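You operate a simulated robot arm through the tools that you are given. There is no shell and no other tool.

The job below is to be done with a simulated robot arm. You get a single attempt, and the scene is never put back.

Task
Slide the door shut by its handle, drop the hook and bolt it.
Fine: lift the drop bolt first. Where these are worked on the way, their far stop is far enough and under half their travel is too little: drop bolt.

The check looks at the end state, three seconds after you hand in, the way a careful person would. Anything else that was tipped, shoved, dropped, spilled or broken makes it a failure.

Robot
A 7-joint arm with a three-finger gripper, fixed in place. Base frame: the origin is at the foot of the arm, x ahead of it, y to its left, z up. Readings come in mm, rad, newtons and seconds.
Its first joint turns from -2.897 to 2.897 rad. Payload 2.69 kg.
The TCP is the grasp point between the finger pads, 30 mm short of the fingertips. In the tool frame z runs along the fingers and y along their closing line. Largest opening 128 mm; the body of the gripper starts 117 mm behind the TCP.
Orientation is told as [roll, pitch, yaw] about the base's x, y, z axes, in that order, counted from this pose: with the fingers straight down and closing along the base's y, the tool's x points along the base's -x, its y along +y and its z along -z.

Tools
- The arm moves only by the tool apply_moves. Its argument "steps" is a list that holds one entry, the list of rows, each a list of 7 numbers: the shift along the tool's x, y, z in units of 300 mm (1.0 is 300 mm), then the turn, a rotation vector about the tool's x, y, z in units of 60 degrees (1.0 is 60 degrees), then the closure in counts, from 0 (fully open) to 255 (shut). In form: [[[tx, ty, tz, wx, wy, wz, grip], ...]]. A call has 1 to 20 rows; each row is the pose to reach, as a shift and turn from the pose commanded when the call began, along the tool's axes at that moment. A call with a number of a shift or a turn outside -1 to 1 is refused whole. Rows are played at 5 a second. More than 50 mm and 0.15 rad between two rows, or a gripper value outside its range, and nothing of the call is played. A pose out of reach is approached as far as the arm can. The call stops where the force on the tool passes 90 N (or 10 N more than at its start, if that is more) or the arm is blocked; 0.2 s more then pass. Each finger halts on what it meets, pressing with about 24 N; the grip force reading is that of the motor and also rises with nothing between the fingers. The clock runs only during rows and for 0.2 s after the last one: add rows that repeat a pose to give the fingers time. The reply holds the time, the measured pose of the TCP, the force on the tool along the base axes, the opening and the grip force, in the units named above and with some noise, with the torque about the TCP (base axes, N m) and any sound that the robot's microphone picked up, and new pictures: "show" is both (left out), scene, wrist or none.
- Cameras (640 x 400 px; columns grow to the right, rows downward): "scene" is fixed at [53.1, 500.6, 1745.2]; the picture's right is [0.04, -1.00, 0.00], its down [-0.71, -0.03, -0.70] and it looks along [0.70, 0.03, -0.71] (base axes); focal length 370 px, centre (320, 200). "wrist" rides on the gripper at [58, 54, -131] in the tool frame; the picture's right is [-0.68, 0.74, 0.00], its down [-0.62, -0.57, -0.55] and it looks along [-0.40, -0.37, 0.84] (tool axes); focal length 234 px, centre (320, 200).
- raise_lower(by): slides the trunk up (or, below 0, down) by that many mm; the arm rides with it, the base frame stays. It gives what a move gives, with no picture.
- probe_pixels(camera, pixels): there is no depth. For up to 12 entries [column, row, z] of the newest picture of that camera ("zoom" is the newest enlarged one), the place [x, y] in the base frame at which the ray of that pixel passes the height z, good to about 2 mm. It takes no simulated time.
- inspect(camera, box): a new picture of the part [left, top, right, bottom] of that camera's present view, enlarged. It takes no simulated time.
- sign_off(): hands the job in; it is judged then, once.

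Leave the gripper open and the arm clear of the work at the hand-in unless told otherwise.

The tools are called after "Request:" as name(argument=value, ...) on one line, values as JSON. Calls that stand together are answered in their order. apply_moves: Moves the arm, as the interface text tells. Its arguments: {"type":"object","properties":{"steps":{"type":"array"},"show":{"type":"string","enum":["both","scene","wrist","none"]}},"required":["steps"]} The other tools are called the same way: raise_lower (by) slides the trunk up or down; probe_pixels (camera, pixels) gives the place at which the rays of pixels pass given heights; inspect (camera, box) takes an enlarged picture of a part of a camera's view; sign_off () hands the job in.

At the start:

```text
time: 0.0
tool_pos: [575.9, 235.6, 1374.8]
orientation: [0.0, -0.001, 0.0]
wrist_force: [-0.5, -0.6, 0.3]
wrist_torque: [-0.01, -0.01, -0.02]
width: 127.9
grasp_force: 0.0
trunk travel left (down, up): [-150.0, 200.0]
```

scene: 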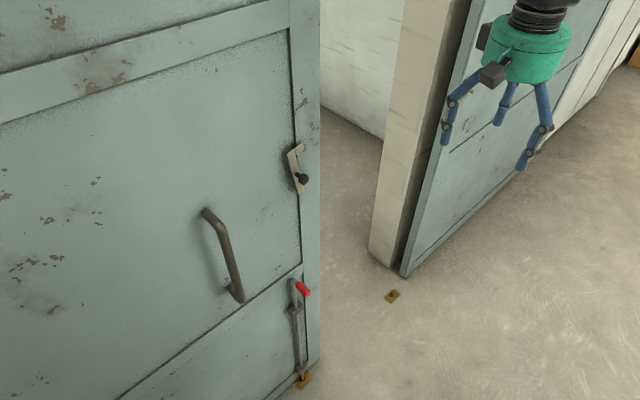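
wrist: 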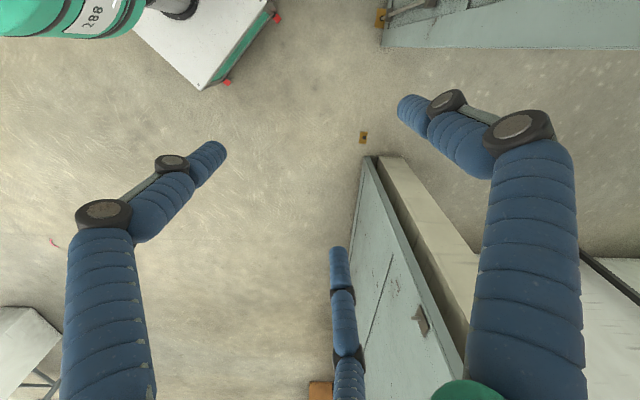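

I see a sliding door leaf at the left with a bar handle (around 222,255), a hook (around 298,168) and a drop bolt with a red knob (around 302,290). A fixed leaf and jamb are at the right, with a floor socket near (392,296). I'll take enlarged views before moving anything.

Request:
inspect(camera="scene", box=[240, 120, 400, 220])

Request:
inspect(camera="scene", box=[240, 260, 420, 400])

Request:
inspect(camera="scene", box=[360, 0, 640, 300])

Request:
inspect(camera="wrist", box=[320, 0, 640, 400])

```text
4.00 times, centred on (320, 170) of scene
```

zoom: 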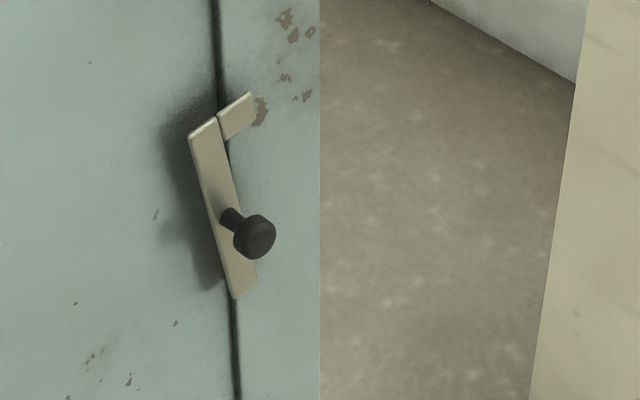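

```text
2.86 times, centred on (330, 330) of scene
```

zoom: 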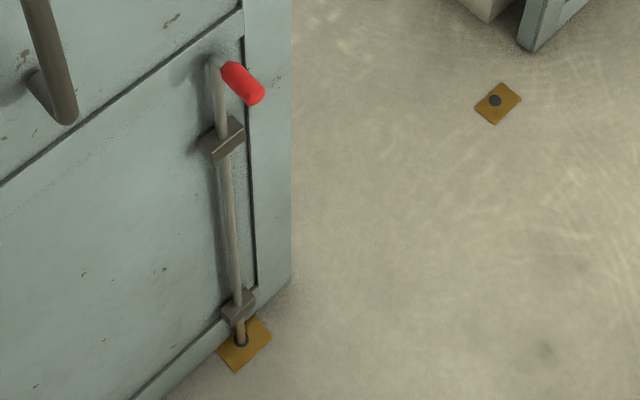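

```text
1.33 times, centred on (500, 150) of scene
```

zoom: 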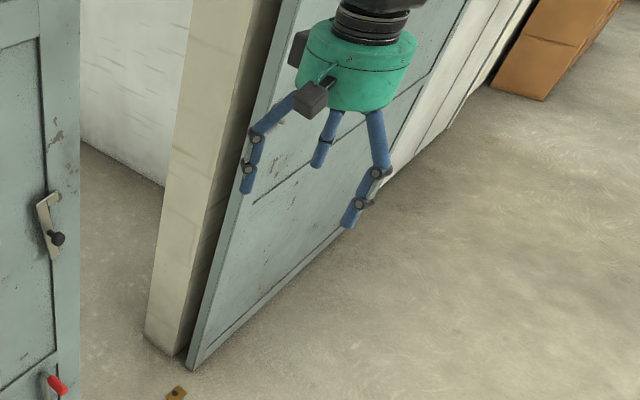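

```text
1.00 times, centred on (480, 200) of wrist (not enlarged: the box is as wide or as high as the picture)
```

zoom: 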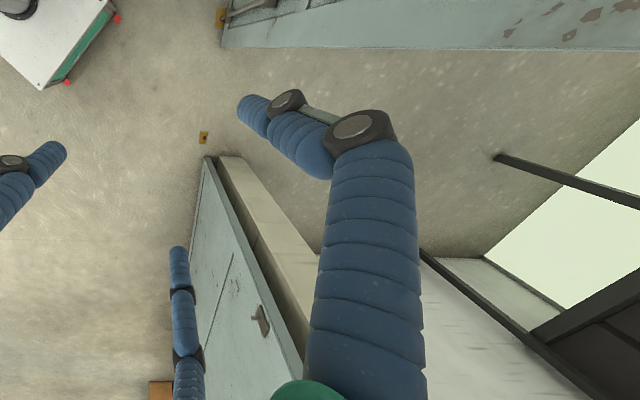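

I'll probe floor-level points (sockets, bottom edges of both leaves) at z=0 and some candidate heights for the handle and the hook, to find the door's plane and sliding direction.

Request:
probe_pixels(camera="scene", pixels=[[303, 379, 0], [392, 296, 0], [318, 361, 0], [270, 399, 0], [403, 277, 0], [520, 170, 0], [383, 266, 0], [560, 131, 0], [368, 250, 0]])

Request:
probe_pixels(camera="wrist", pixels=[[363, 137, 0], [381, 18, 0], [383, 46, 0], [637, 50, 0], [365, 158, 0], [278, 17, 0], [228, 82, 0]])

```text
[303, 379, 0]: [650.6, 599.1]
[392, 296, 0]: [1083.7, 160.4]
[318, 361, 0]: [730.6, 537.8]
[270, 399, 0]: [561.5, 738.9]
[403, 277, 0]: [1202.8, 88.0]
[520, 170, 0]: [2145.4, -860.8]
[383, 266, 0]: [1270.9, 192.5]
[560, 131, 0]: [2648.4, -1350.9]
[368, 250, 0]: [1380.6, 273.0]
```

```text
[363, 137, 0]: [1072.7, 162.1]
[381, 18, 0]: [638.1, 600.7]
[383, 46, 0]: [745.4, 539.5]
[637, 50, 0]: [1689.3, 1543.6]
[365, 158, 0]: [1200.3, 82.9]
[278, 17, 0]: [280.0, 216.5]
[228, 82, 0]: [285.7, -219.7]
```

The floor is at z≈0 and both cameras agree on it. The sockets sit near (645,600) and (1078,161), so the door slides about 615 mm along (0.71,-0.71). Next I'll enlarge the hook, the handle, the gripper itself and the keeper on the fixed leaf.

Request:
inspect(camera="scene", box=[430, 0, 590, 180])

Request:
inspect(camera="scene", box=[270, 130, 334, 210])

Request:
inspect(camera="wrist", box=[360, 270, 480, 370])

Request:
inspect(camera="scene", box=[180, 190, 280, 310])

Request:
inspect(camera="scene", box=[270, 265, 330, 310])

```text
2.22 times, centred on (510, 90) of scene
```

zoom: 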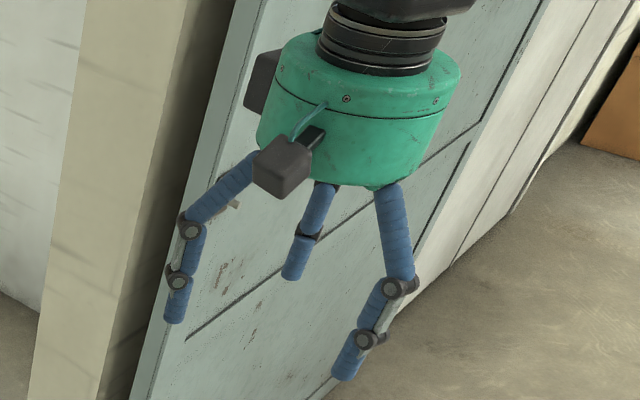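

```text
5.00 times, centred on (302, 170) of scene
```

zoom: 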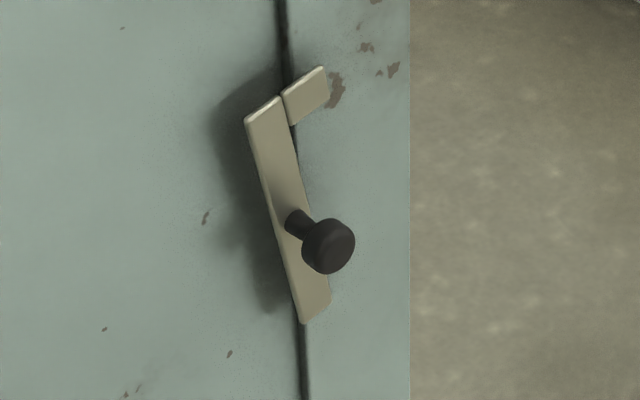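

```text
4.00 times, centred on (420, 320) of wrist
```

zoom: 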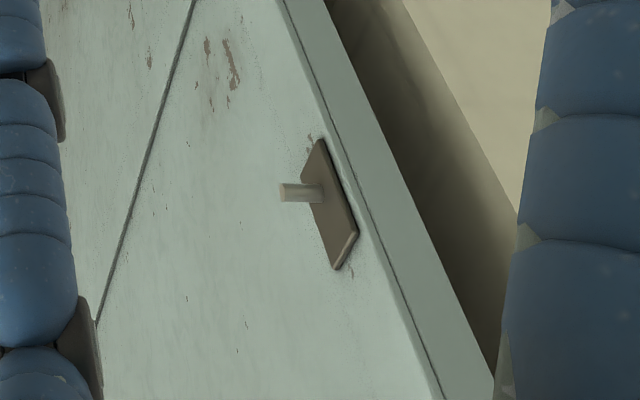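

```text
3.33 times, centred on (230, 250) of scene
```

zoom: 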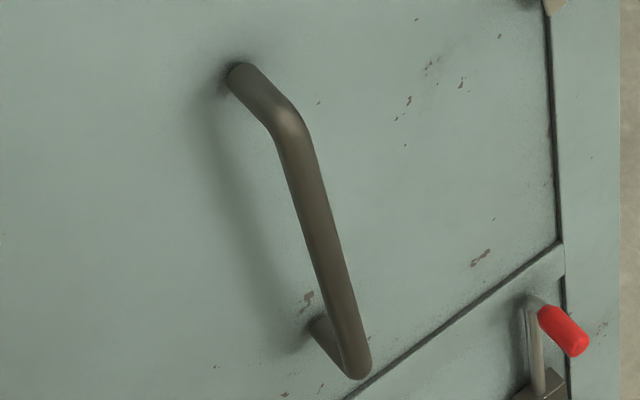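

```text
8.89 times, centred on (300, 288) of scene
```

zoom: 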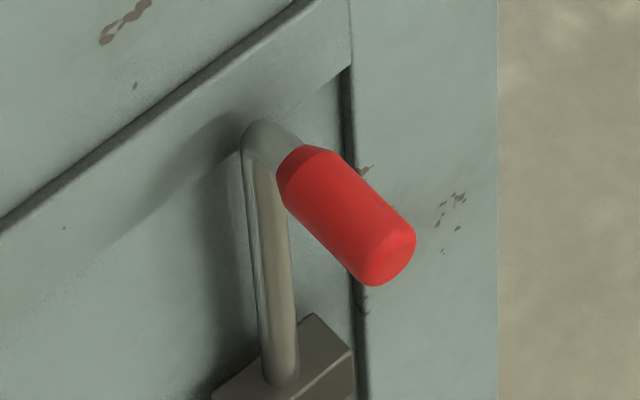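

The hook arm (zoom) pivots at its lower end, near pixel (302,185). It leans back past vertical, has a black knob near (303,178) and a nose at the top pointing toward the gap. The keeper on the fixed leaf is a plate with a pin. The bolt is a rod with a red grip and currently sits in the first socket. My first move turns the tool halfway toward the door (tool z toward (0.71,0.71,0)) and brings it a little nearer in free space.

Request:
apply_moves(steps=[[[0.0362, 0.0786, 0.0533, -0.0419, -0.1011, -0.0419, 0], [0.0724, 0.1571, 0.1067, -0.0837, -0.2022, -0.0837, 0], [0.1086, 0.2357, 0.16, -0.1256, -0.3033, -0.1256, 0], [0.1448, 0.3143, 0.2133, -0.1674, -0.4043, -0.1674, 0], [0.181, 0.3929, 0.2667, -0.2093, -0.5054, -0.2093, 0], [0.2171, 0.4714, 0.32, -0.2511, -0.6065, -0.2511, 0], [0.2533, 0.55, 0.3733, -0.293, -0.7076, -0.293, 0]]], show="both")

```text
time: 1.6
tool_pos: [500.4, 399.5, 1261.9]
orientation: [0.235, -0.772, 0.232]
wrist_force: [1.0, 0.2, 0.8]
wrist_torque: [-0.03, 0.0, 0.0]
width: 128.0
grasp_force: 0.1
trunk travel left (down, up): [-150.0, 200.0]
```

scene: 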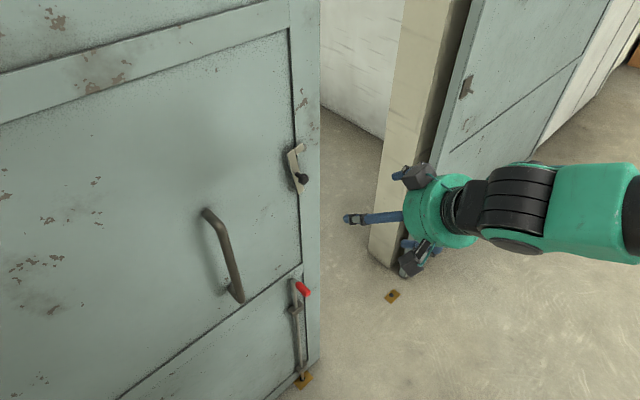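
wrist: 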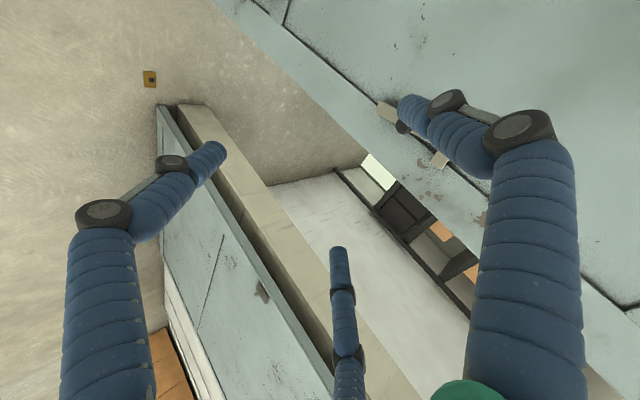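

The move went cleanly and the keeper on the fixed leaf now shows at scene (467,86). I'll finish the turn so the tool points squarely at the door, stopping about 200 mm from its surface in front of the handle.

Request:
apply_moves(steps=[[[0.0495, 0.077, 0.045, -0.0419, -0.1011, -0.0419, 0], [0.0989, 0.154, 0.09, -0.0837, -0.2022, -0.0837, 0], [0.1484, 0.231, 0.135, -0.1256, -0.3033, -0.1256, 0], [0.1979, 0.308, 0.18, -0.1674, -0.4043, -0.1674, 0], [0.2474, 0.385, 0.225, -0.2093, -0.5054, -0.2093, 0], [0.2968, 0.462, 0.27, -0.2511, -0.6065, -0.2511, 0], [0.3463, 0.539, 0.315, -0.293, -0.7076, -0.293, 0]]], show="both")

```text
time: 3.2
tool_pos: [421.7, 565.6, 1153.4]
orientation: [2.753, -1.566, -1.965]
wrist_force: [0.0, 0.1, 0.1]
wrist_torque: [-0.04, 0.05, 0.06]
width: 127.8
grasp_force: 0.0
trunk travel left (down, up): [-150.0, 200.0]
```

scene: 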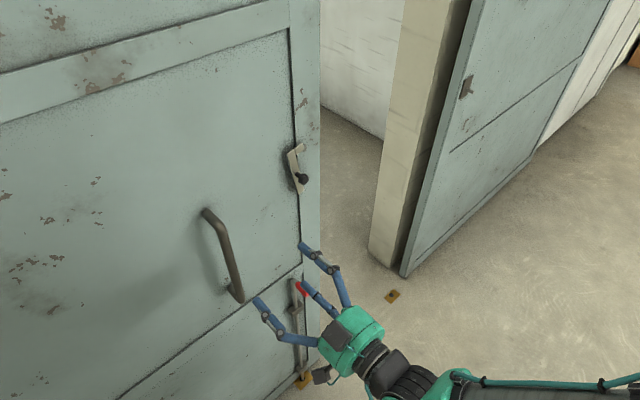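
wrist: 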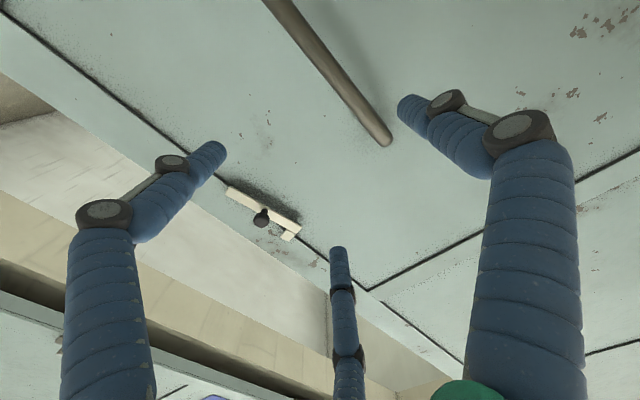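

The tool now points at the door. I'll triangulate the hook knob, handle end and keeper by probing matching pixels in both views at two heights. For the knob these are scene (303,178) and wrist (261,217); for the top corner of the handle, scene (208,212) and wrist (388,138).

Request:
probe_pixels(camera="scene", pixels=[[303, 178, 1160], [303, 178, 1240], [206, 211, 1200], [206, 211, 1320], [238, 298, 920], [238, 298, 1000], [467, 87, 1160], [467, 87, 1240], [304, 289, 760], [304, 289, 820]])

Request:
probe_pixels(camera="wrist", pixels=[[261, 217, 1170], [261, 217, 1240], [387, 140, 1200], [387, 140, 1320], [228, 190, 1170], [228, 190, 1240], [292, 237, 1200], [292, 237, 1280]])

Request:
inspect(camera="wrist", box=[200, 160, 340, 260])

Request:
inspect(camera="scene", box=[430, 60, 510, 110])

```text
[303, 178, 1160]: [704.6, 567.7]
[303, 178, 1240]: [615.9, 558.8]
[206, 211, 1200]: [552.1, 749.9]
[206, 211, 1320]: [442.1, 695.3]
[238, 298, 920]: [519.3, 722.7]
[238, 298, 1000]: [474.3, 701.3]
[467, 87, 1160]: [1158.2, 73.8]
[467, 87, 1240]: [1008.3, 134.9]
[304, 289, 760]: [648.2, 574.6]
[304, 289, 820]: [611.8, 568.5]
```

```text
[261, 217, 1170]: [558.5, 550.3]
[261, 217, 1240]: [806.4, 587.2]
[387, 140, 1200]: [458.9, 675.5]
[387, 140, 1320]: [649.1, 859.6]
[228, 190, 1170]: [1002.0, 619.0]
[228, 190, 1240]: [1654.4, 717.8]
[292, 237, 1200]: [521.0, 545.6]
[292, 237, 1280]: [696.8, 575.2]
```

```text
4.00 times, centred on (270, 210) of wrist
```

zoom: 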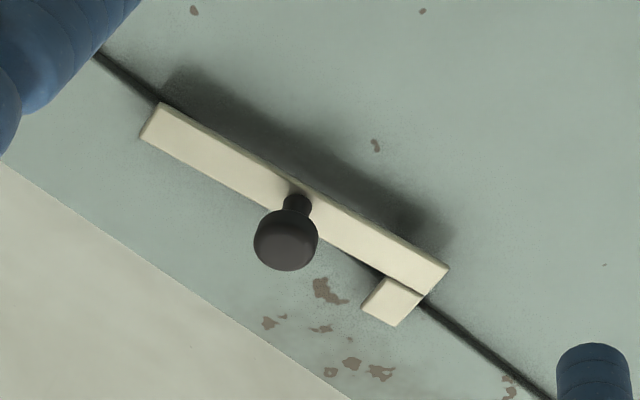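

```text
8.00 times, centred on (470, 85) of scene
```

zoom: 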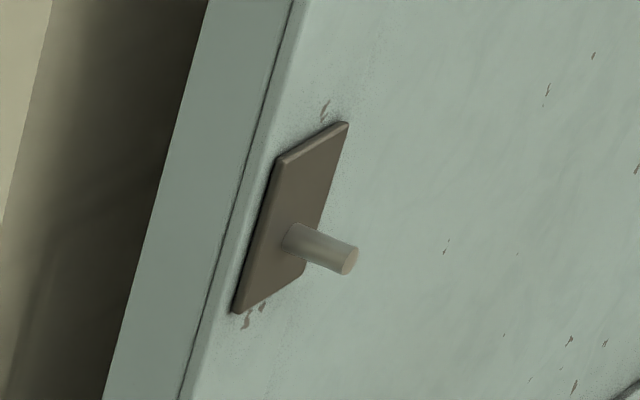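

The knob triangulates to about (661,565,1199) and the handle's top mount to about (518,733,1237). Next I'll probe the drop bolt's grip and rod, the hook's pivot and the keeper pin, using pixels from the enlarged views.

Request:
probe_pixels(camera="scene", pixels=[[293.5, 282, 760], [293.5, 282, 820], [308, 294, 760], [308, 294, 820], [299, 191, 1120], [299, 191, 1200], [473, 92, 1100], [473, 92, 1160], [466.3, 89.8, 1100], [466.3, 89.8, 1160], [294, 147, 1240], [294, 147, 1320]])

Request:
probe_pixels(camera="scene", pixels=[[222, 228, 1180], [222, 228, 1260], [319, 200, 1000], [319, 200, 1100], [319, 300, 400], [319, 300, 500], [299, 310, 600], [299, 310, 700], [303, 350, 150], [303, 350, 250], [296.5, 308, 640], [296.5, 308, 720]])

Request:
inspect(camera="scene", box=[280, 270, 330, 400])

```text
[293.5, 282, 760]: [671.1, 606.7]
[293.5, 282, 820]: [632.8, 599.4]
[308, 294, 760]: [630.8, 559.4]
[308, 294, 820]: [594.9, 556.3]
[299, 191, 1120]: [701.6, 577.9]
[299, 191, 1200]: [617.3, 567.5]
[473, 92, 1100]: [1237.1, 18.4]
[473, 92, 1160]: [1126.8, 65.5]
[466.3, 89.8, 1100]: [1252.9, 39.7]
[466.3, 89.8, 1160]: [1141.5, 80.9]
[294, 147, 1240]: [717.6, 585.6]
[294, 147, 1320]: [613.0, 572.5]
```

```text
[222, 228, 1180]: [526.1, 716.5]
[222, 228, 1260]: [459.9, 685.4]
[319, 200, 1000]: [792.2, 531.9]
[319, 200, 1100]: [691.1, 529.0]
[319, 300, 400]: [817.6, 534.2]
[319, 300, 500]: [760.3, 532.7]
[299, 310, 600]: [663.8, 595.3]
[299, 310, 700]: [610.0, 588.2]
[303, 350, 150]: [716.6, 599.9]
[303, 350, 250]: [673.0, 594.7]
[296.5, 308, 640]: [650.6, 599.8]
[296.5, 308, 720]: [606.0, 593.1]
```

```text
3.08 times, centred on (305, 335) of scene
```

zoom: 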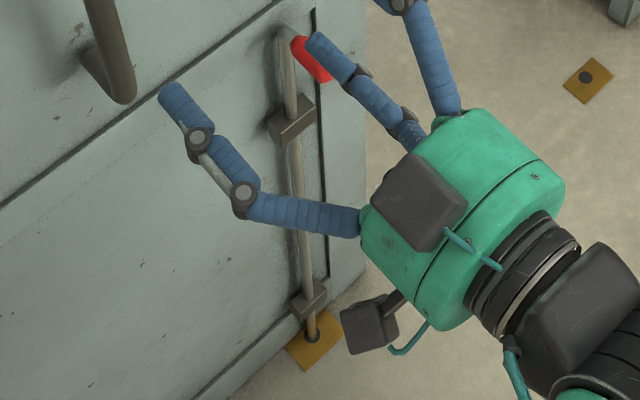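

The bolt's grip is a roughly 20 mm peg pointing out of the door at s≈32 (along-slide), z≈800, with the rod at about (645,600). The handle bar stands near s≈-151, about 60 mm off the door, z≈970–1220. The bolt comes first and it is low, so I'll lower the trunk 150 mm. Nothing lies under the hand.

Request:
raise_lower(by=-150)

```text
time: 5.0
tool_pos: [422.6, 565.4, 1003.0]
orientation: [2.596, -1.57, -1.809]
wrist_force: [-0.1, -0.3, -0.4]
wrist_torque: [0.0, 0.02, 0.03]
width: 127.9
grasp_force: 0.0
trunk travel left (down, up): [0.0, 350.0]
```

At z=1003 now. I'll move to a stand-off in front of the bolt grip (about 100 mm short of it) while turning the hand 45° about its own axis. A later call turns it another 45° so the fingers close vertically.

Request:
apply_moves(steps=[[[0.0967, -0.0636, 0.0195, 0, 0, 0.1071, 0], [0.1933, -0.1271, 0.0391, 0, 0, 0.2143, 0], [0.29, -0.1907, 0.0586, 0, 0, 0.3214, 0], [0.3867, -0.2543, 0.0781, 0, 0, 0.4286, 0], [0.4833, -0.3179, 0.0976, 0, 0, 0.5357, 0], [0.58, -0.3814, 0.1172, 0, 0, 0.6429, 0], [0.6767, -0.445, 0.1367, 0, 0, 0.75, 0]]], show="both")

```text
time: 6.5
tool_pos: [442.0, 615.8, 1025.7]
orientation: [1.202, -1.031, -0.632]
wrist_force: [-0.5, -0.3, 0.1]
wrist_torque: [-0.01, 0.01, 0.02]
width: 127.7
grasp_force: 0.1
out of reach, approached as far as the arm can: row 1, 2, 3, 4, 5, 6, 7
trunk travel left (down, up): [0.0, 350.0]
```

scene: 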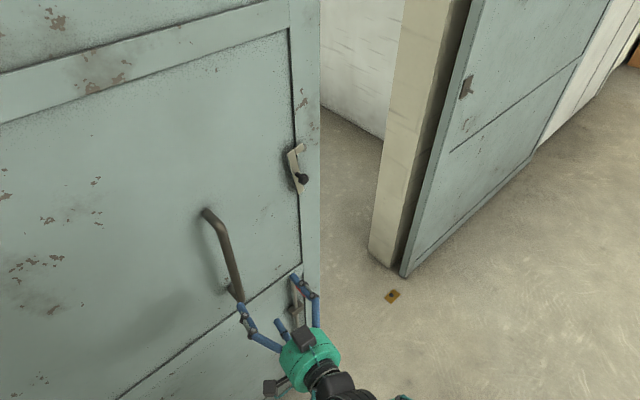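
wrist: 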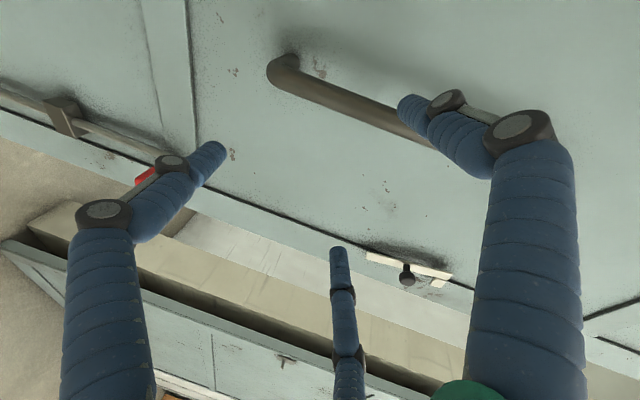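

The arm couldn't follow. It reports out of reach from the first row and rests at (442,616,1026), so rolling the hand in that direction runs into a joint limit. I'll roll it back the other way by the same 45° in place, which is clear of the handle, and see where the commanded pose ends up.

Request:
apply_moves(steps=[[[0, 0, 0, 0, 0, -0.125, 0], [0, 0, 0, 0, 0, -0.25, 0], [0, 0, 0, 0, 0, -0.375, 0], [0, 0, 0, 0, 0, -0.5, 0], [0, 0, 0, 0, 0, -0.625, 0], [0, 0, 0, 0, 0, -0.75, 0]]], show="both")

```text
time: 8.0
tool_pos: [440.0, 620.2, 1025.3]
orientation: [-0.973, -1.238, 1.618]
wrist_force: [-0.6, 0.1, -0.2]
wrist_torque: [0.01, -0.02, 0.03]
width: 128.3
grasp_force: 0.0
trunk travel left (down, up): [0.0, 350.0]
```

scene: 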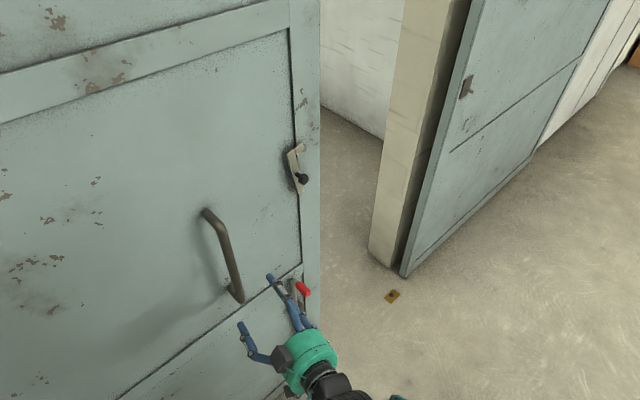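
wrist: 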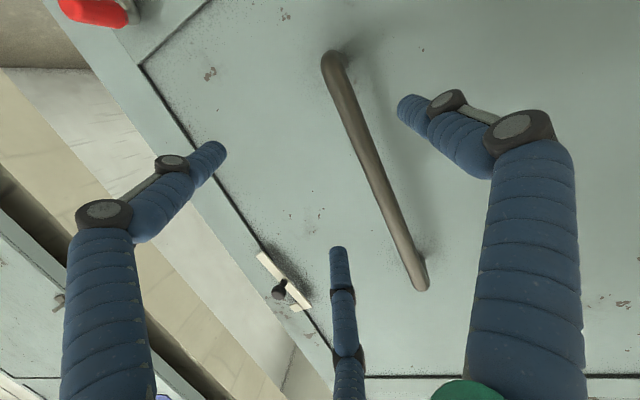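

Rolling this way works, and a new call starts from the arm's actual pose. I'll keep rolling in this direction so the tool y axis ends up pointing down, and move right and down toward the bolt's stand-off. This call covers half of that.

Request:
apply_moves(steps=[[[0.0946, -0.0367, 0.0207, 0.0049, -0.025, -0.1242, 0], [0.1892, -0.0733, 0.0415, 0.0097, -0.05, -0.2485, 0], [0.2838, -0.11, 0.0622, 0.0146, -0.075, -0.3727, 0], [0.3784, -0.1466, 0.083, 0.0194, -0.1, -0.497, 0], [0.473, -0.1833, 0.1037, 0.0243, -0.125, -0.6212, 0]]], show="both")

```text
time: 9.2
tool_pos: [502.2, 551.5, 903.0]
orientation: [-1.492, -0.645, 2.193]
wrist_force: [-0.7, -0.7, 1.0]
wrist_torque: [-0.02, 0.06, -0.01]
width: 128.1
grasp_force: 0.0
trunk travel left (down, up): [0.0, 350.0]
```

scene: 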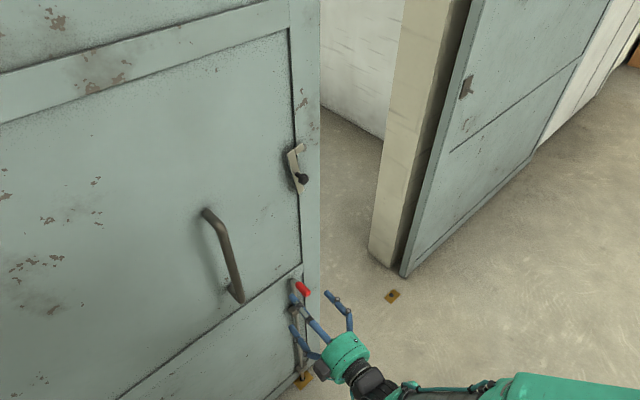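
wrist: 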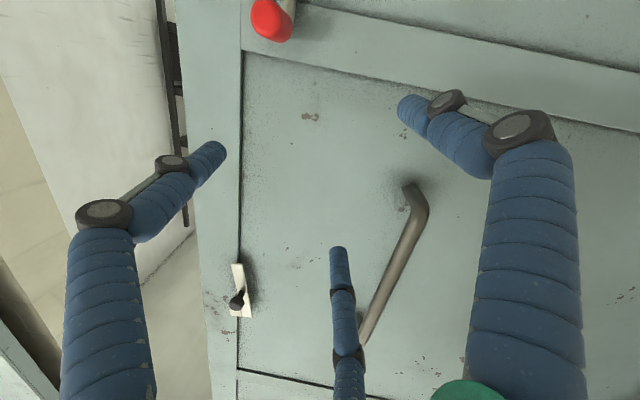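

That worked, and the red grip now shows at wrist (270,20). I'll finish the second half of the turn and arrive at the stand-off in front of the grip, at roughly (549,504,800).

Request:
apply_moves(steps=[[[0.0763, 0.0278, 0.0091, 0.0049, -0.025, -0.1242, 0], [0.1527, 0.0556, 0.0183, 0.0097, -0.05, -0.2485, 0], [0.229, 0.0834, 0.0274, 0.0146, -0.075, -0.3727, 0], [0.3054, 0.1112, 0.0366, 0.0194, -0.1, -0.497, 0], [0.3817, 0.139, 0.0457, 0.0243, -0.125, -0.6212, 0]]], show="both")

```text
time: 10.3
tool_pos: [491.4, 547.9, 803.9]
orientation: [-1.565, 0.002, 2.274]
wrist_force: [0.3, -0.9, -0.4]
wrist_torque: [-0.01, 0.03, -0.04]
width: 127.9
grasp_force: 0.1
out of reach, approached as far as the arm can: row 2, 3, 4, 5
trunk travel left (down, up): [0.0, 350.0]
```

scene: 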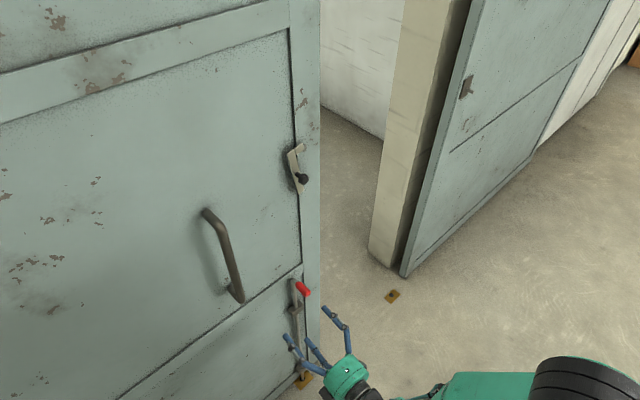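
wrist: 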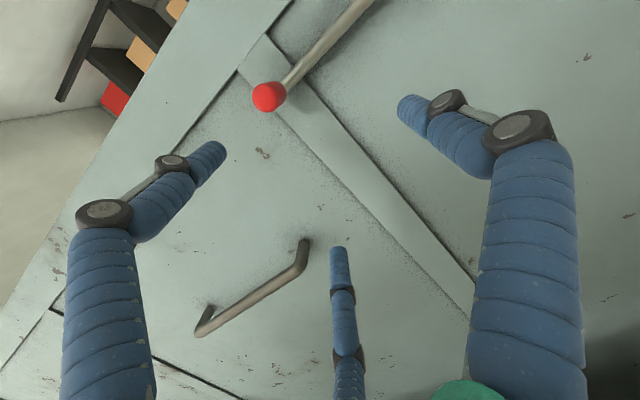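

The hand is now rolled (x to the right, y down) but sits about 70 mm left of the goal. Holding the tool level this low exceeds the wrist's range. I'll switch to pointing the tool 45° down toward the door with the fingers closing sideways along the slide direction, straddling the peg from above. This call does the first half of that turn while backing off.

Request:
apply_moves(steps=[[[0.0236, -0.0311, -0.0134, -0.0535, 0.0437, 0.1153, 0], [0.0471, -0.0622, -0.0268, -0.1069, 0.0875, 0.2306, 0], [0.0707, -0.0933, -0.0402, -0.1604, 0.1312, 0.3459, 0], [0.0943, -0.1245, -0.0536, -0.2138, 0.1749, 0.4612, 0], [0.1178, -0.1556, -0.067, -0.2673, 0.2187, 0.5765, 0], [0.1414, -0.1867, -0.0804, -0.3207, 0.2624, 0.6918, 0]]], show="both")

```text
time: 11.8
tool_pos: [500.4, 498.6, 857.6]
orientation: [-1.051, -0.638, 1.806]
wrist_force: [-0.2, 0.2, 0.0]
wrist_torque: [-0.01, -0.03, -0.03]
width: 128.1
grasp_force: 0.0
trunk travel left (down, up): [0.0, 350.0]
```

scene: 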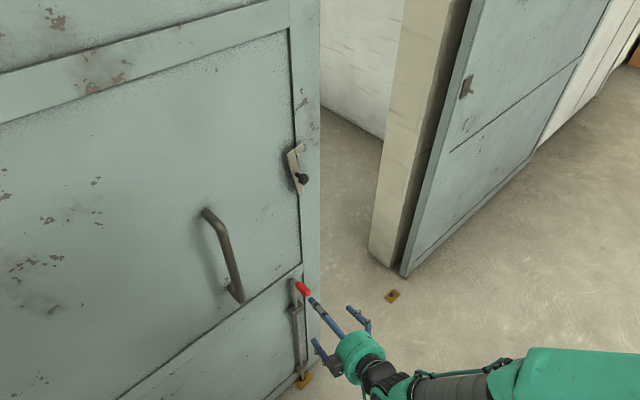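
wrist: 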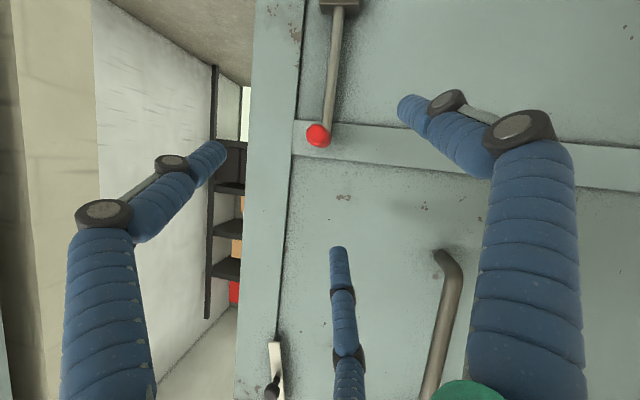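

The pose was reached exactly. The peg's end face is clear at wrist (319,135), and in the scene the grip's end is at (308,294). I'll triangulate these before going on.

Request:
probe_pixels(camera="wrist", pixels=[[318, 136, 780], [318, 136, 830], [331, 100, 780], [331, 100, 740], [444, 258, 1000], [444, 258, 940]])

Request:
inspect(camera="scene", box=[280, 270, 330, 310])

Request:
inspect(camera="wrist", box=[280, 0, 380, 170])

```text
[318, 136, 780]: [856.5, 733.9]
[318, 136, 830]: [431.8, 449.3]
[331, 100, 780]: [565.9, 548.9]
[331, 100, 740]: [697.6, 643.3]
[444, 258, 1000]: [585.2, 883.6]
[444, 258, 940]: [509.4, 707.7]
```

```text
10.00 times, centred on (305, 290) of scene
```

zoom: 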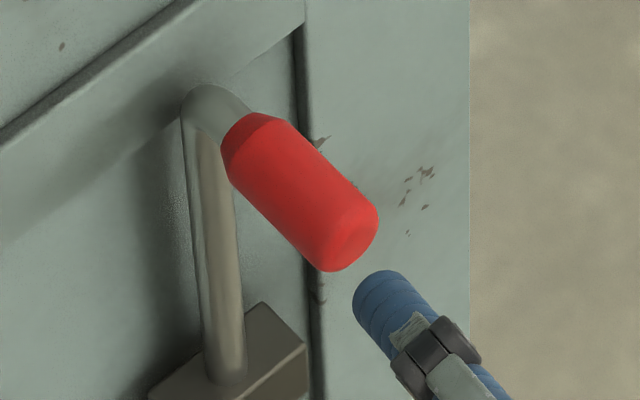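

```text
2.35 times, centred on (330, 85) of wrist
```

zoom: 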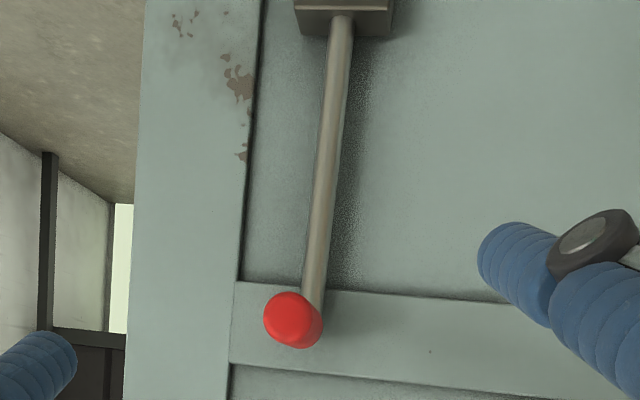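

The peg's end comes out near (601,558,810), so its middle is about (617,573,808). I'll complete the turn to the 45°-down pose at about 110 mm back along the tool axis, above and in front of the peg.

Request:
apply_moves(steps=[[[-0.0115, -0.0275, 0.0255, -0.0535, 0.0437, 0.1153, 0], [-0.0229, -0.055, 0.051, -0.1069, 0.0875, 0.2306, 0], [-0.0344, -0.0825, 0.0765, -0.1604, 0.1312, 0.3459, 0], [-0.0458, -0.11, 0.102, -0.2138, 0.1749, 0.4612, 0], [-0.0573, -0.1375, 0.1275, -0.2673, 0.2187, 0.5765, 0], [-0.0687, -0.165, 0.153, -0.3207, 0.2624, 0.6918, 0]]], show="both")

```text
time: 13.2
tool_pos: [562.3, 520.1, 885.1]
orientation: [0.002, -0.779, 0.786]
wrist_force: [-0.7, -0.1, -0.6]
wrist_torque: [0.01, -0.03, -0.03]
width: 127.9
grasp_force: 0.1
trunk travel left (down, up): [0.0, 350.0]
```

scene: 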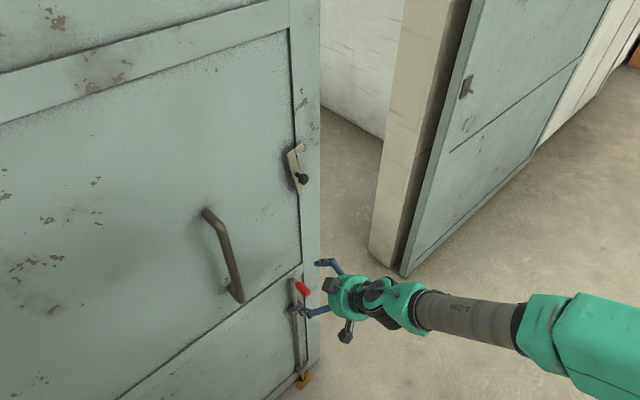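
wrist: 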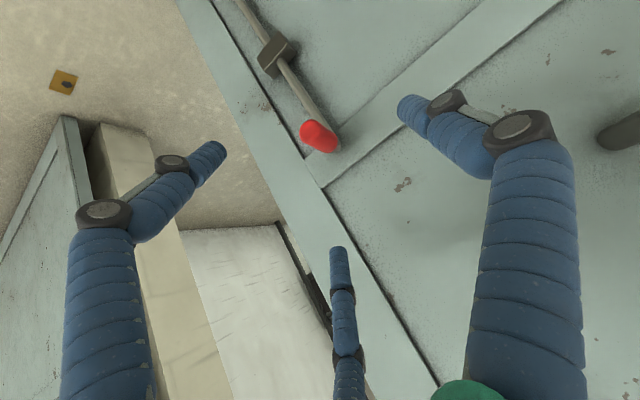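

The pose is exact (pitch −45°, yaw 45°), and the peg at wrist (320,135) lies on the tool's approach line. I'll zoom in and probe it once more for a precise position before closing in.

Request:
inspect(camera="wrist", box=[270, 90, 370, 170])

Request:
probe_pixels(camera="wrist", pixels=[[312, 131, 800], [312, 131, 820], [320, 137, 800], [320, 137, 820], [330, 143, 800], [330, 143, 820]])

Request:
probe_pixels(camera="scene", pixels=[[303, 288.5, 800], [303, 288.5, 820], [308.5, 293.5, 800], [308.5, 293.5, 820], [298, 284, 800], [298, 284, 820]])

```text
5.00 times, centred on (320, 130) of wrist
```

zoom: 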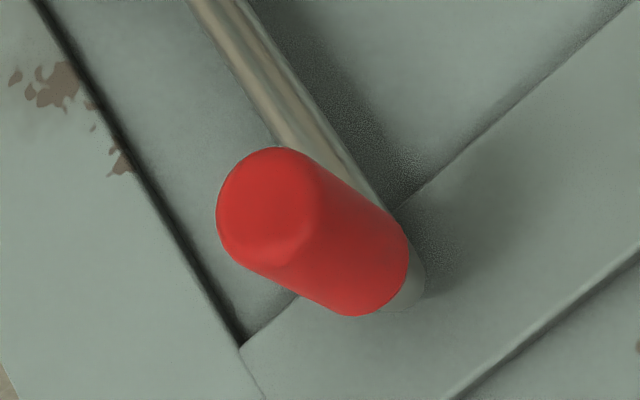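

```text
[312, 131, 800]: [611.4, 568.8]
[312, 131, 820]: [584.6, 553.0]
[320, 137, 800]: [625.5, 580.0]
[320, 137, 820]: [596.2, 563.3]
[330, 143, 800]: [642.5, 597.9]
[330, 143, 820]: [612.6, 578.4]
```

```text
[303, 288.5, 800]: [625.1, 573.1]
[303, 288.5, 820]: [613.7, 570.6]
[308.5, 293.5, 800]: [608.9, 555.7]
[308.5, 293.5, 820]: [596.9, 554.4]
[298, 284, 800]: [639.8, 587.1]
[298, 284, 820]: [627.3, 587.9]
```

The peg's middle is about (620,574,805). I'll advance 111 mm along the tool axis with the fingers open so they straddle the peg left and right.

Request:
apply_moves(steps=[[[0.0004, -0.0013, 0.08, 0, 0, 0, 0], [0.0008, -0.0027, 0.16, 0, 0, 0, 0], [0.0012, -0.004, 0.23, 0, 0, 0, 0], [0.0016, -0.0053, 0.3, 0, 0, 0, 0], [0.002, -0.0067, 0.34, 0, 0, 0, 0], [0.002, -0.0067, 0.37, 0, 0, 0, 0]]], show="both")

```text
time: 14.6
tool_pos: [619.6, 573.9, 807.1]
orientation: [0.0, -0.777, 0.789]
wrist_force: [0.1, 0.1, -0.9]
wrist_torque: [0.01, 0.02, -0.03]
width: 129.1
grasp_force: 0.1
trunk travel left (down, up): [0.0, 350.0]
```

scene: 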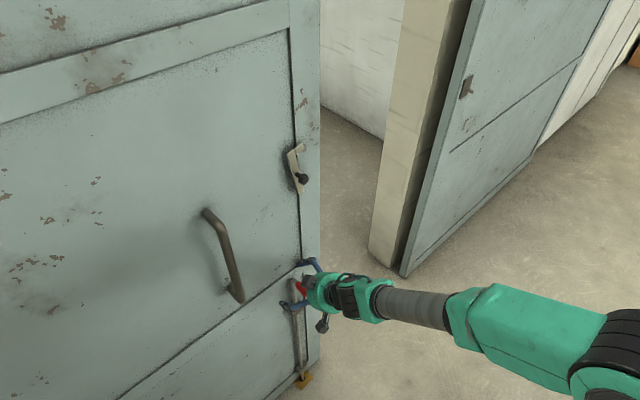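
wrist: 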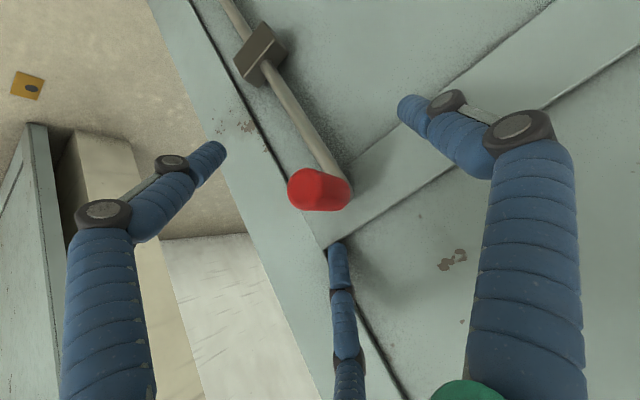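

The peg now shows at wrist (320,188), right at the TCP. I'll close the fingers on it without moving and check the width and forces.

Request:
apply_moves(steps=[[[0, 0, 0, 0, 0, 0, 255], [0, 0, 0, 0, 0, 0, 255], [0, 0, 0, 0, 0, 0, 255], [0, 0, 0, 0, 0, 0, 255]]], show="both")

```text
time: 15.6
tool_pos: [622.0, 571.7, 806.1]
orientation: [-0.001, -0.779, 0.785]
wrist_force: [15.5, -18.5, -2.2]
wrist_torque: [0.06, -0.19, -0.94]
width: 33.6
grasp_force: 45.2
trunk travel left (down, up): [0.0, 350.0]
```

scene: 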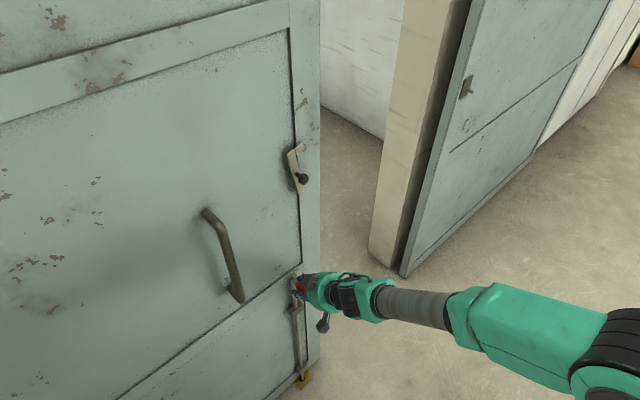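
wrist: 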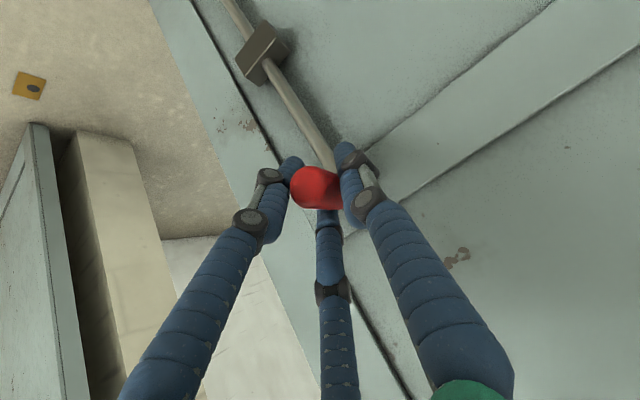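

The fingers hold at 33.6 mm width, but there is a one-sided force of about 24 N toward +s and the hand was pulled 3 mm that way. The peg sits slightly right of my centre. I'll shift the hand 6 mm toward +s (tool −y), keeping the grip closed, so both fingers bear on it.

Request:
apply_moves(steps=[[[0, -0.01, 0, 0, 0, 0, 255], [0, -0.02, 0, 0, 0, 0, 255], [0, -0.02, 0, 0, 0, 0, 255], [0, -0.02, 0, 0, 0, 0, 255]]], show="wrist")

```text
time: 16.6
tool_pos: [621.6, 571.3, 806.8]
orientation: [-0.001, -0.778, 0.791]
wrist_force: [-18.8, 22.0, -1.2]
wrist_torque: [0.33, -0.63, -0.43]
width: 33.5
grasp_force: 44.7
trunk travel left (down, up): [0.0, 350.0]
```

wrist: 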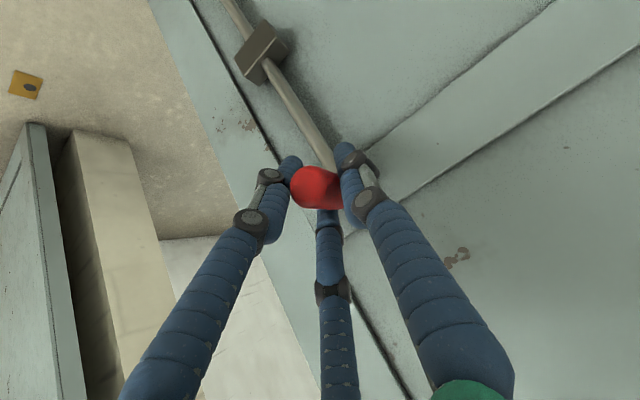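

The force flipped to −28 N with the hand not moving, so both pads are firmly on the peg and the centre lies in between. I'll ease back 3 mm to neutralise the side load, then lift straight up by 30 mm as a test.

Request:
apply_moves(steps=[[[0, 0.0107, 0, 0, 0, 0, 255], [0, 0.0107, 0, 0, 0, 0, 255], [-0.0118, 0.0107, -0.0118, 0, 0, 0, 255], [-0.0236, 0.0107, -0.0236, 0, 0, 0, 255], [-0.0354, 0.0107, -0.0354, 0, 0, 0, 255], [-0.0471, 0.0107, -0.0471, 0, 0, 0, 255], [-0.0589, 0.0107, -0.0589, 0, 0, 0, 255], [-0.0707, 0.0107, -0.0707, 0, 0, 0, 255], [-0.0707, 0.0107, -0.0707, 0, 0, 0, 255]]], show="both")

```text
time: 18.6
tool_pos: [621.0, 571.2, 834.8]
orientation: [0.002, -0.779, 0.787]
wrist_force: [7.2, 7.6, -7.3]
wrist_torque: [0.01, -0.05, -0.69]
width: 33.9
grasp_force: 44.9
trunk travel left (down, up): [0.0, 350.0]
```

scene: 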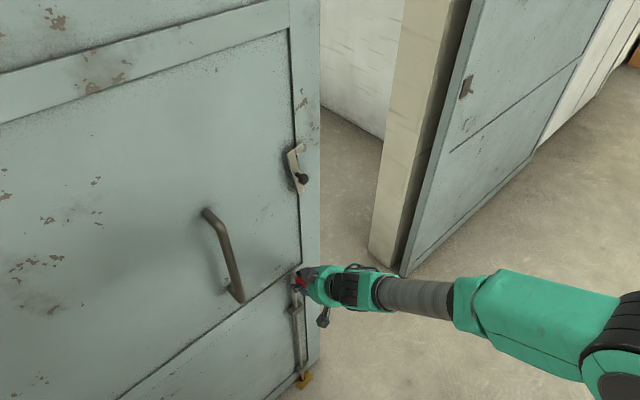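
wrist: 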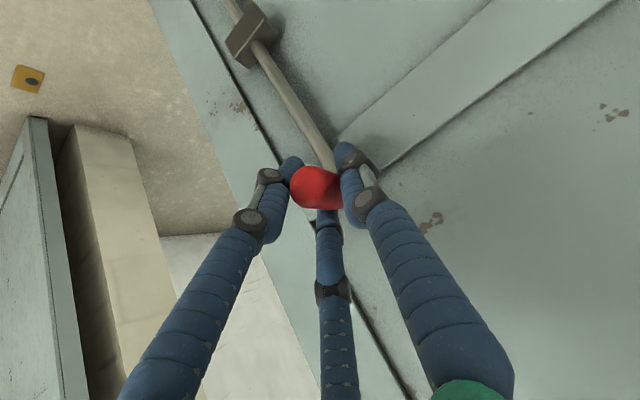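

The bolt is rising with the hand (+28 mm, only about 7 N down) and the peg hasn't slipped in the fingers. I'll keep lifting in steps of about 40 mm, watching for the stop.

Request:
apply_moves(steps=[[[-0.0118, 0, -0.0118, 0, 0, 0, 255], [-0.0236, 0, -0.0236, 0, 0, 0, 255], [-0.0354, 0, -0.0354, 0, 0, 0, 255], [-0.0471, 0, -0.0471, 0, 0, 0, 255], [-0.0589, 0, -0.0589, 0, 0, 0, 255], [-0.0707, 0, -0.0707, 0, 0, 0, 255], [-0.0825, 0, -0.0825, 0, 0, 0, 255], [-0.0943, 0, -0.0943, 0, 0, 0, 255]]], show="both")

```text
time: 20.4
tool_pos: [619.4, 569.1, 869.0]
orientation: [-0.001, -0.768, 0.79]
wrist_force: [-7.6, 0.1, -54.6]
wrist_torque: [0.13, -0.56, 0.82]
width: 35.9
grasp_force: 44.9
trunk travel left (down, up): [0.0, 350.0]
```

scene: 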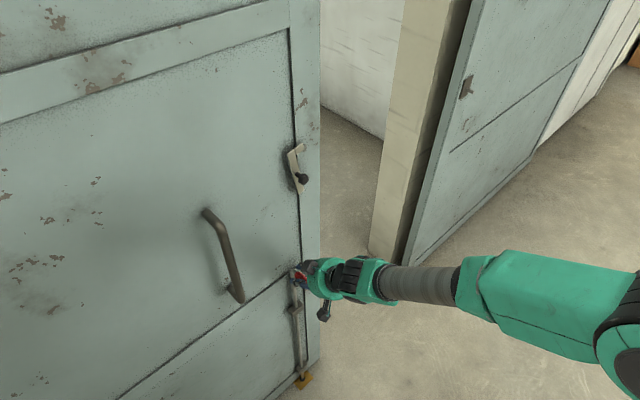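
wrist: 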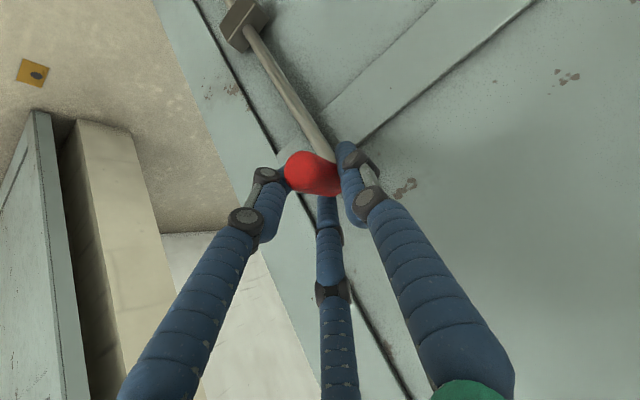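

The force jumped to 55 N at z≈869, so the bolt hit its upper stop after about 60 mm. I'll ease down 6 mm to drop the load, then check the rod's lower end at the socket.

Request:
apply_moves(steps=[[[0.0071, 0, 0.0071, 0, 0, 0, 255], [0.0141, 0, 0.0141, 0, 0, 0, 255], [0.0141, 0, 0.0141, 0, 0, 0, 255]]], show="both")

Request:
inspect(camera="scene", box=[270, 250, 350, 400])

Request:
inspect(camera="scene", box=[280, 340, 330, 400])

```text
time: 21.1
tool_pos: [620.2, 570.5, 868.0]
orientation: [0.001, -0.775, 0.789]
wrist_force: [-24.7, -30.9, -22.2]
wrist_torque: [-0.64, 0.23, 1.46]
width: 35.5
grasp_force: 45.2
trunk travel left (down, up): [0.0, 350.0]
```

scene: 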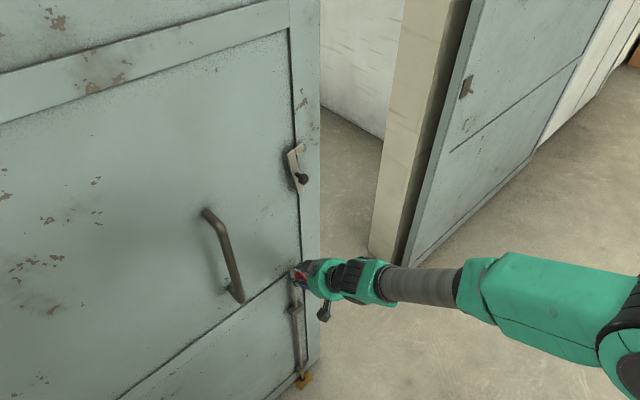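
wrist: 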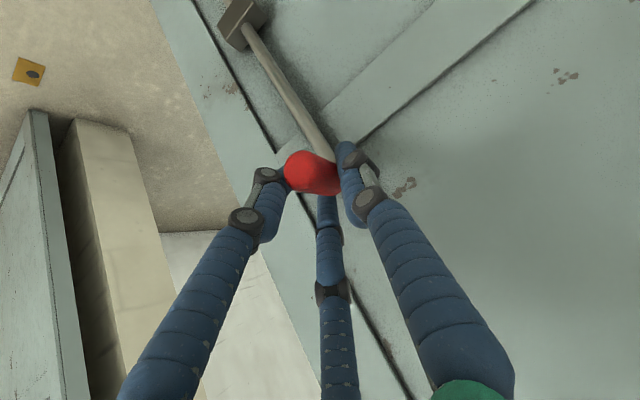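

```text
2.67 times, centred on (310, 325) of scene
```

zoom: 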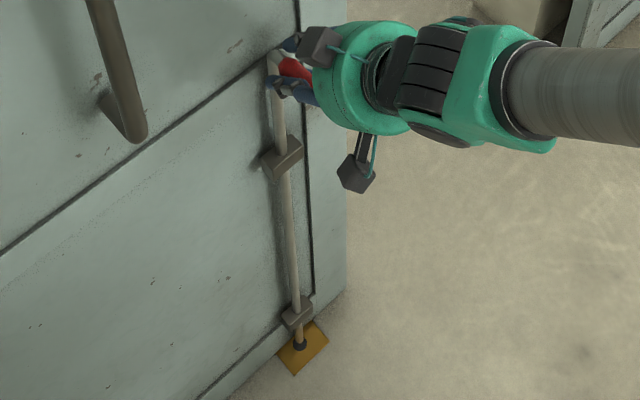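

```text
6.67 times, centred on (305, 370) of scene
```

zoom: 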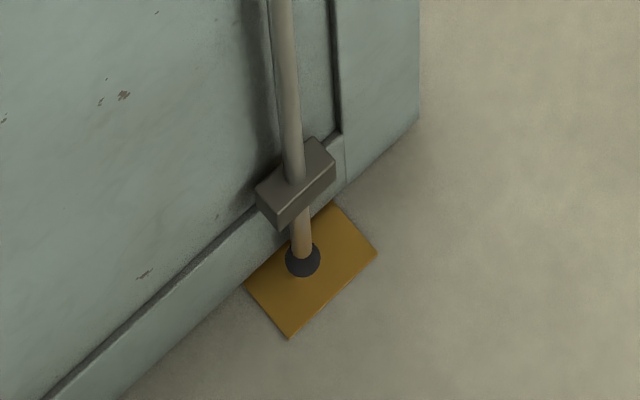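

The rod's tip now sits about level with the top of the socket hole, and the 55 N reading says the upper stop was reached. I'll open the fingers part way without moving, to see whether the bolt stays up by itself.

Request:
apply_moves(steps=[[[0, 0, 0, 0, 0, 0, 150], [0, 0, 0, 0, 0, 0, 120], [0, 0, 0, 0, 0, 0, 120]]], show="both")

Request:
inspect(camera="scene", box=[280, 340, 330, 400])

```text
time: 21.9
tool_pos: [621.5, 572.3, 870.0]
orientation: [-0.001, -0.78, 0.787]
wrist_force: [0.4, -0.9, -0.5]
wrist_torque: [0.01, 0.01, 0.03]
width: 67.7
grasp_force: 0.0
trunk travel left (down, up): [0.0, 350.0]
```

scene: 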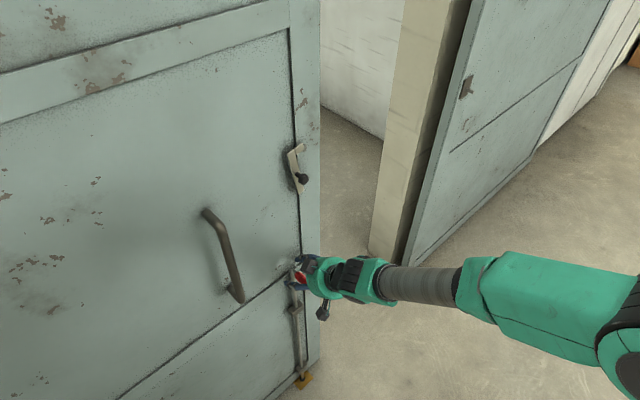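
wrist: 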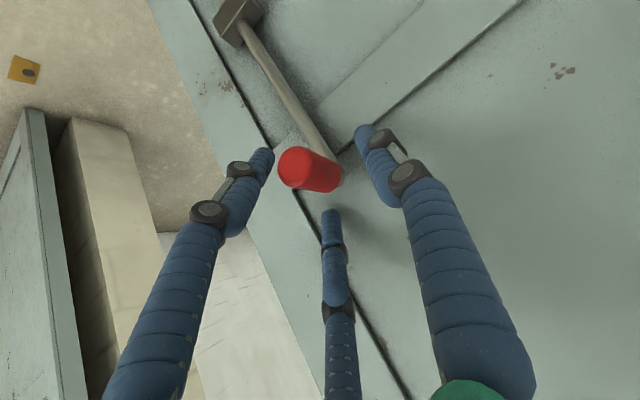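

```text
6.67 times, centred on (305, 370) of scene
```

zoom: 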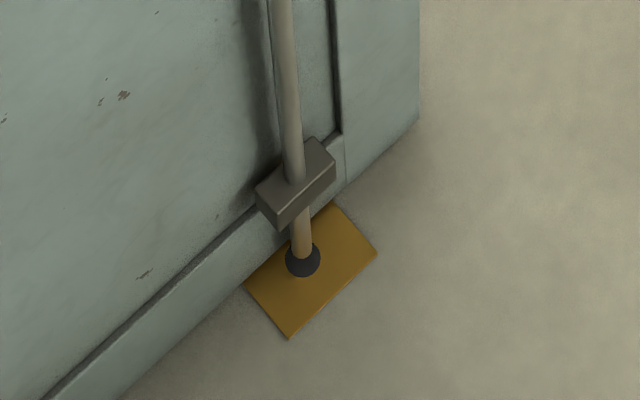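

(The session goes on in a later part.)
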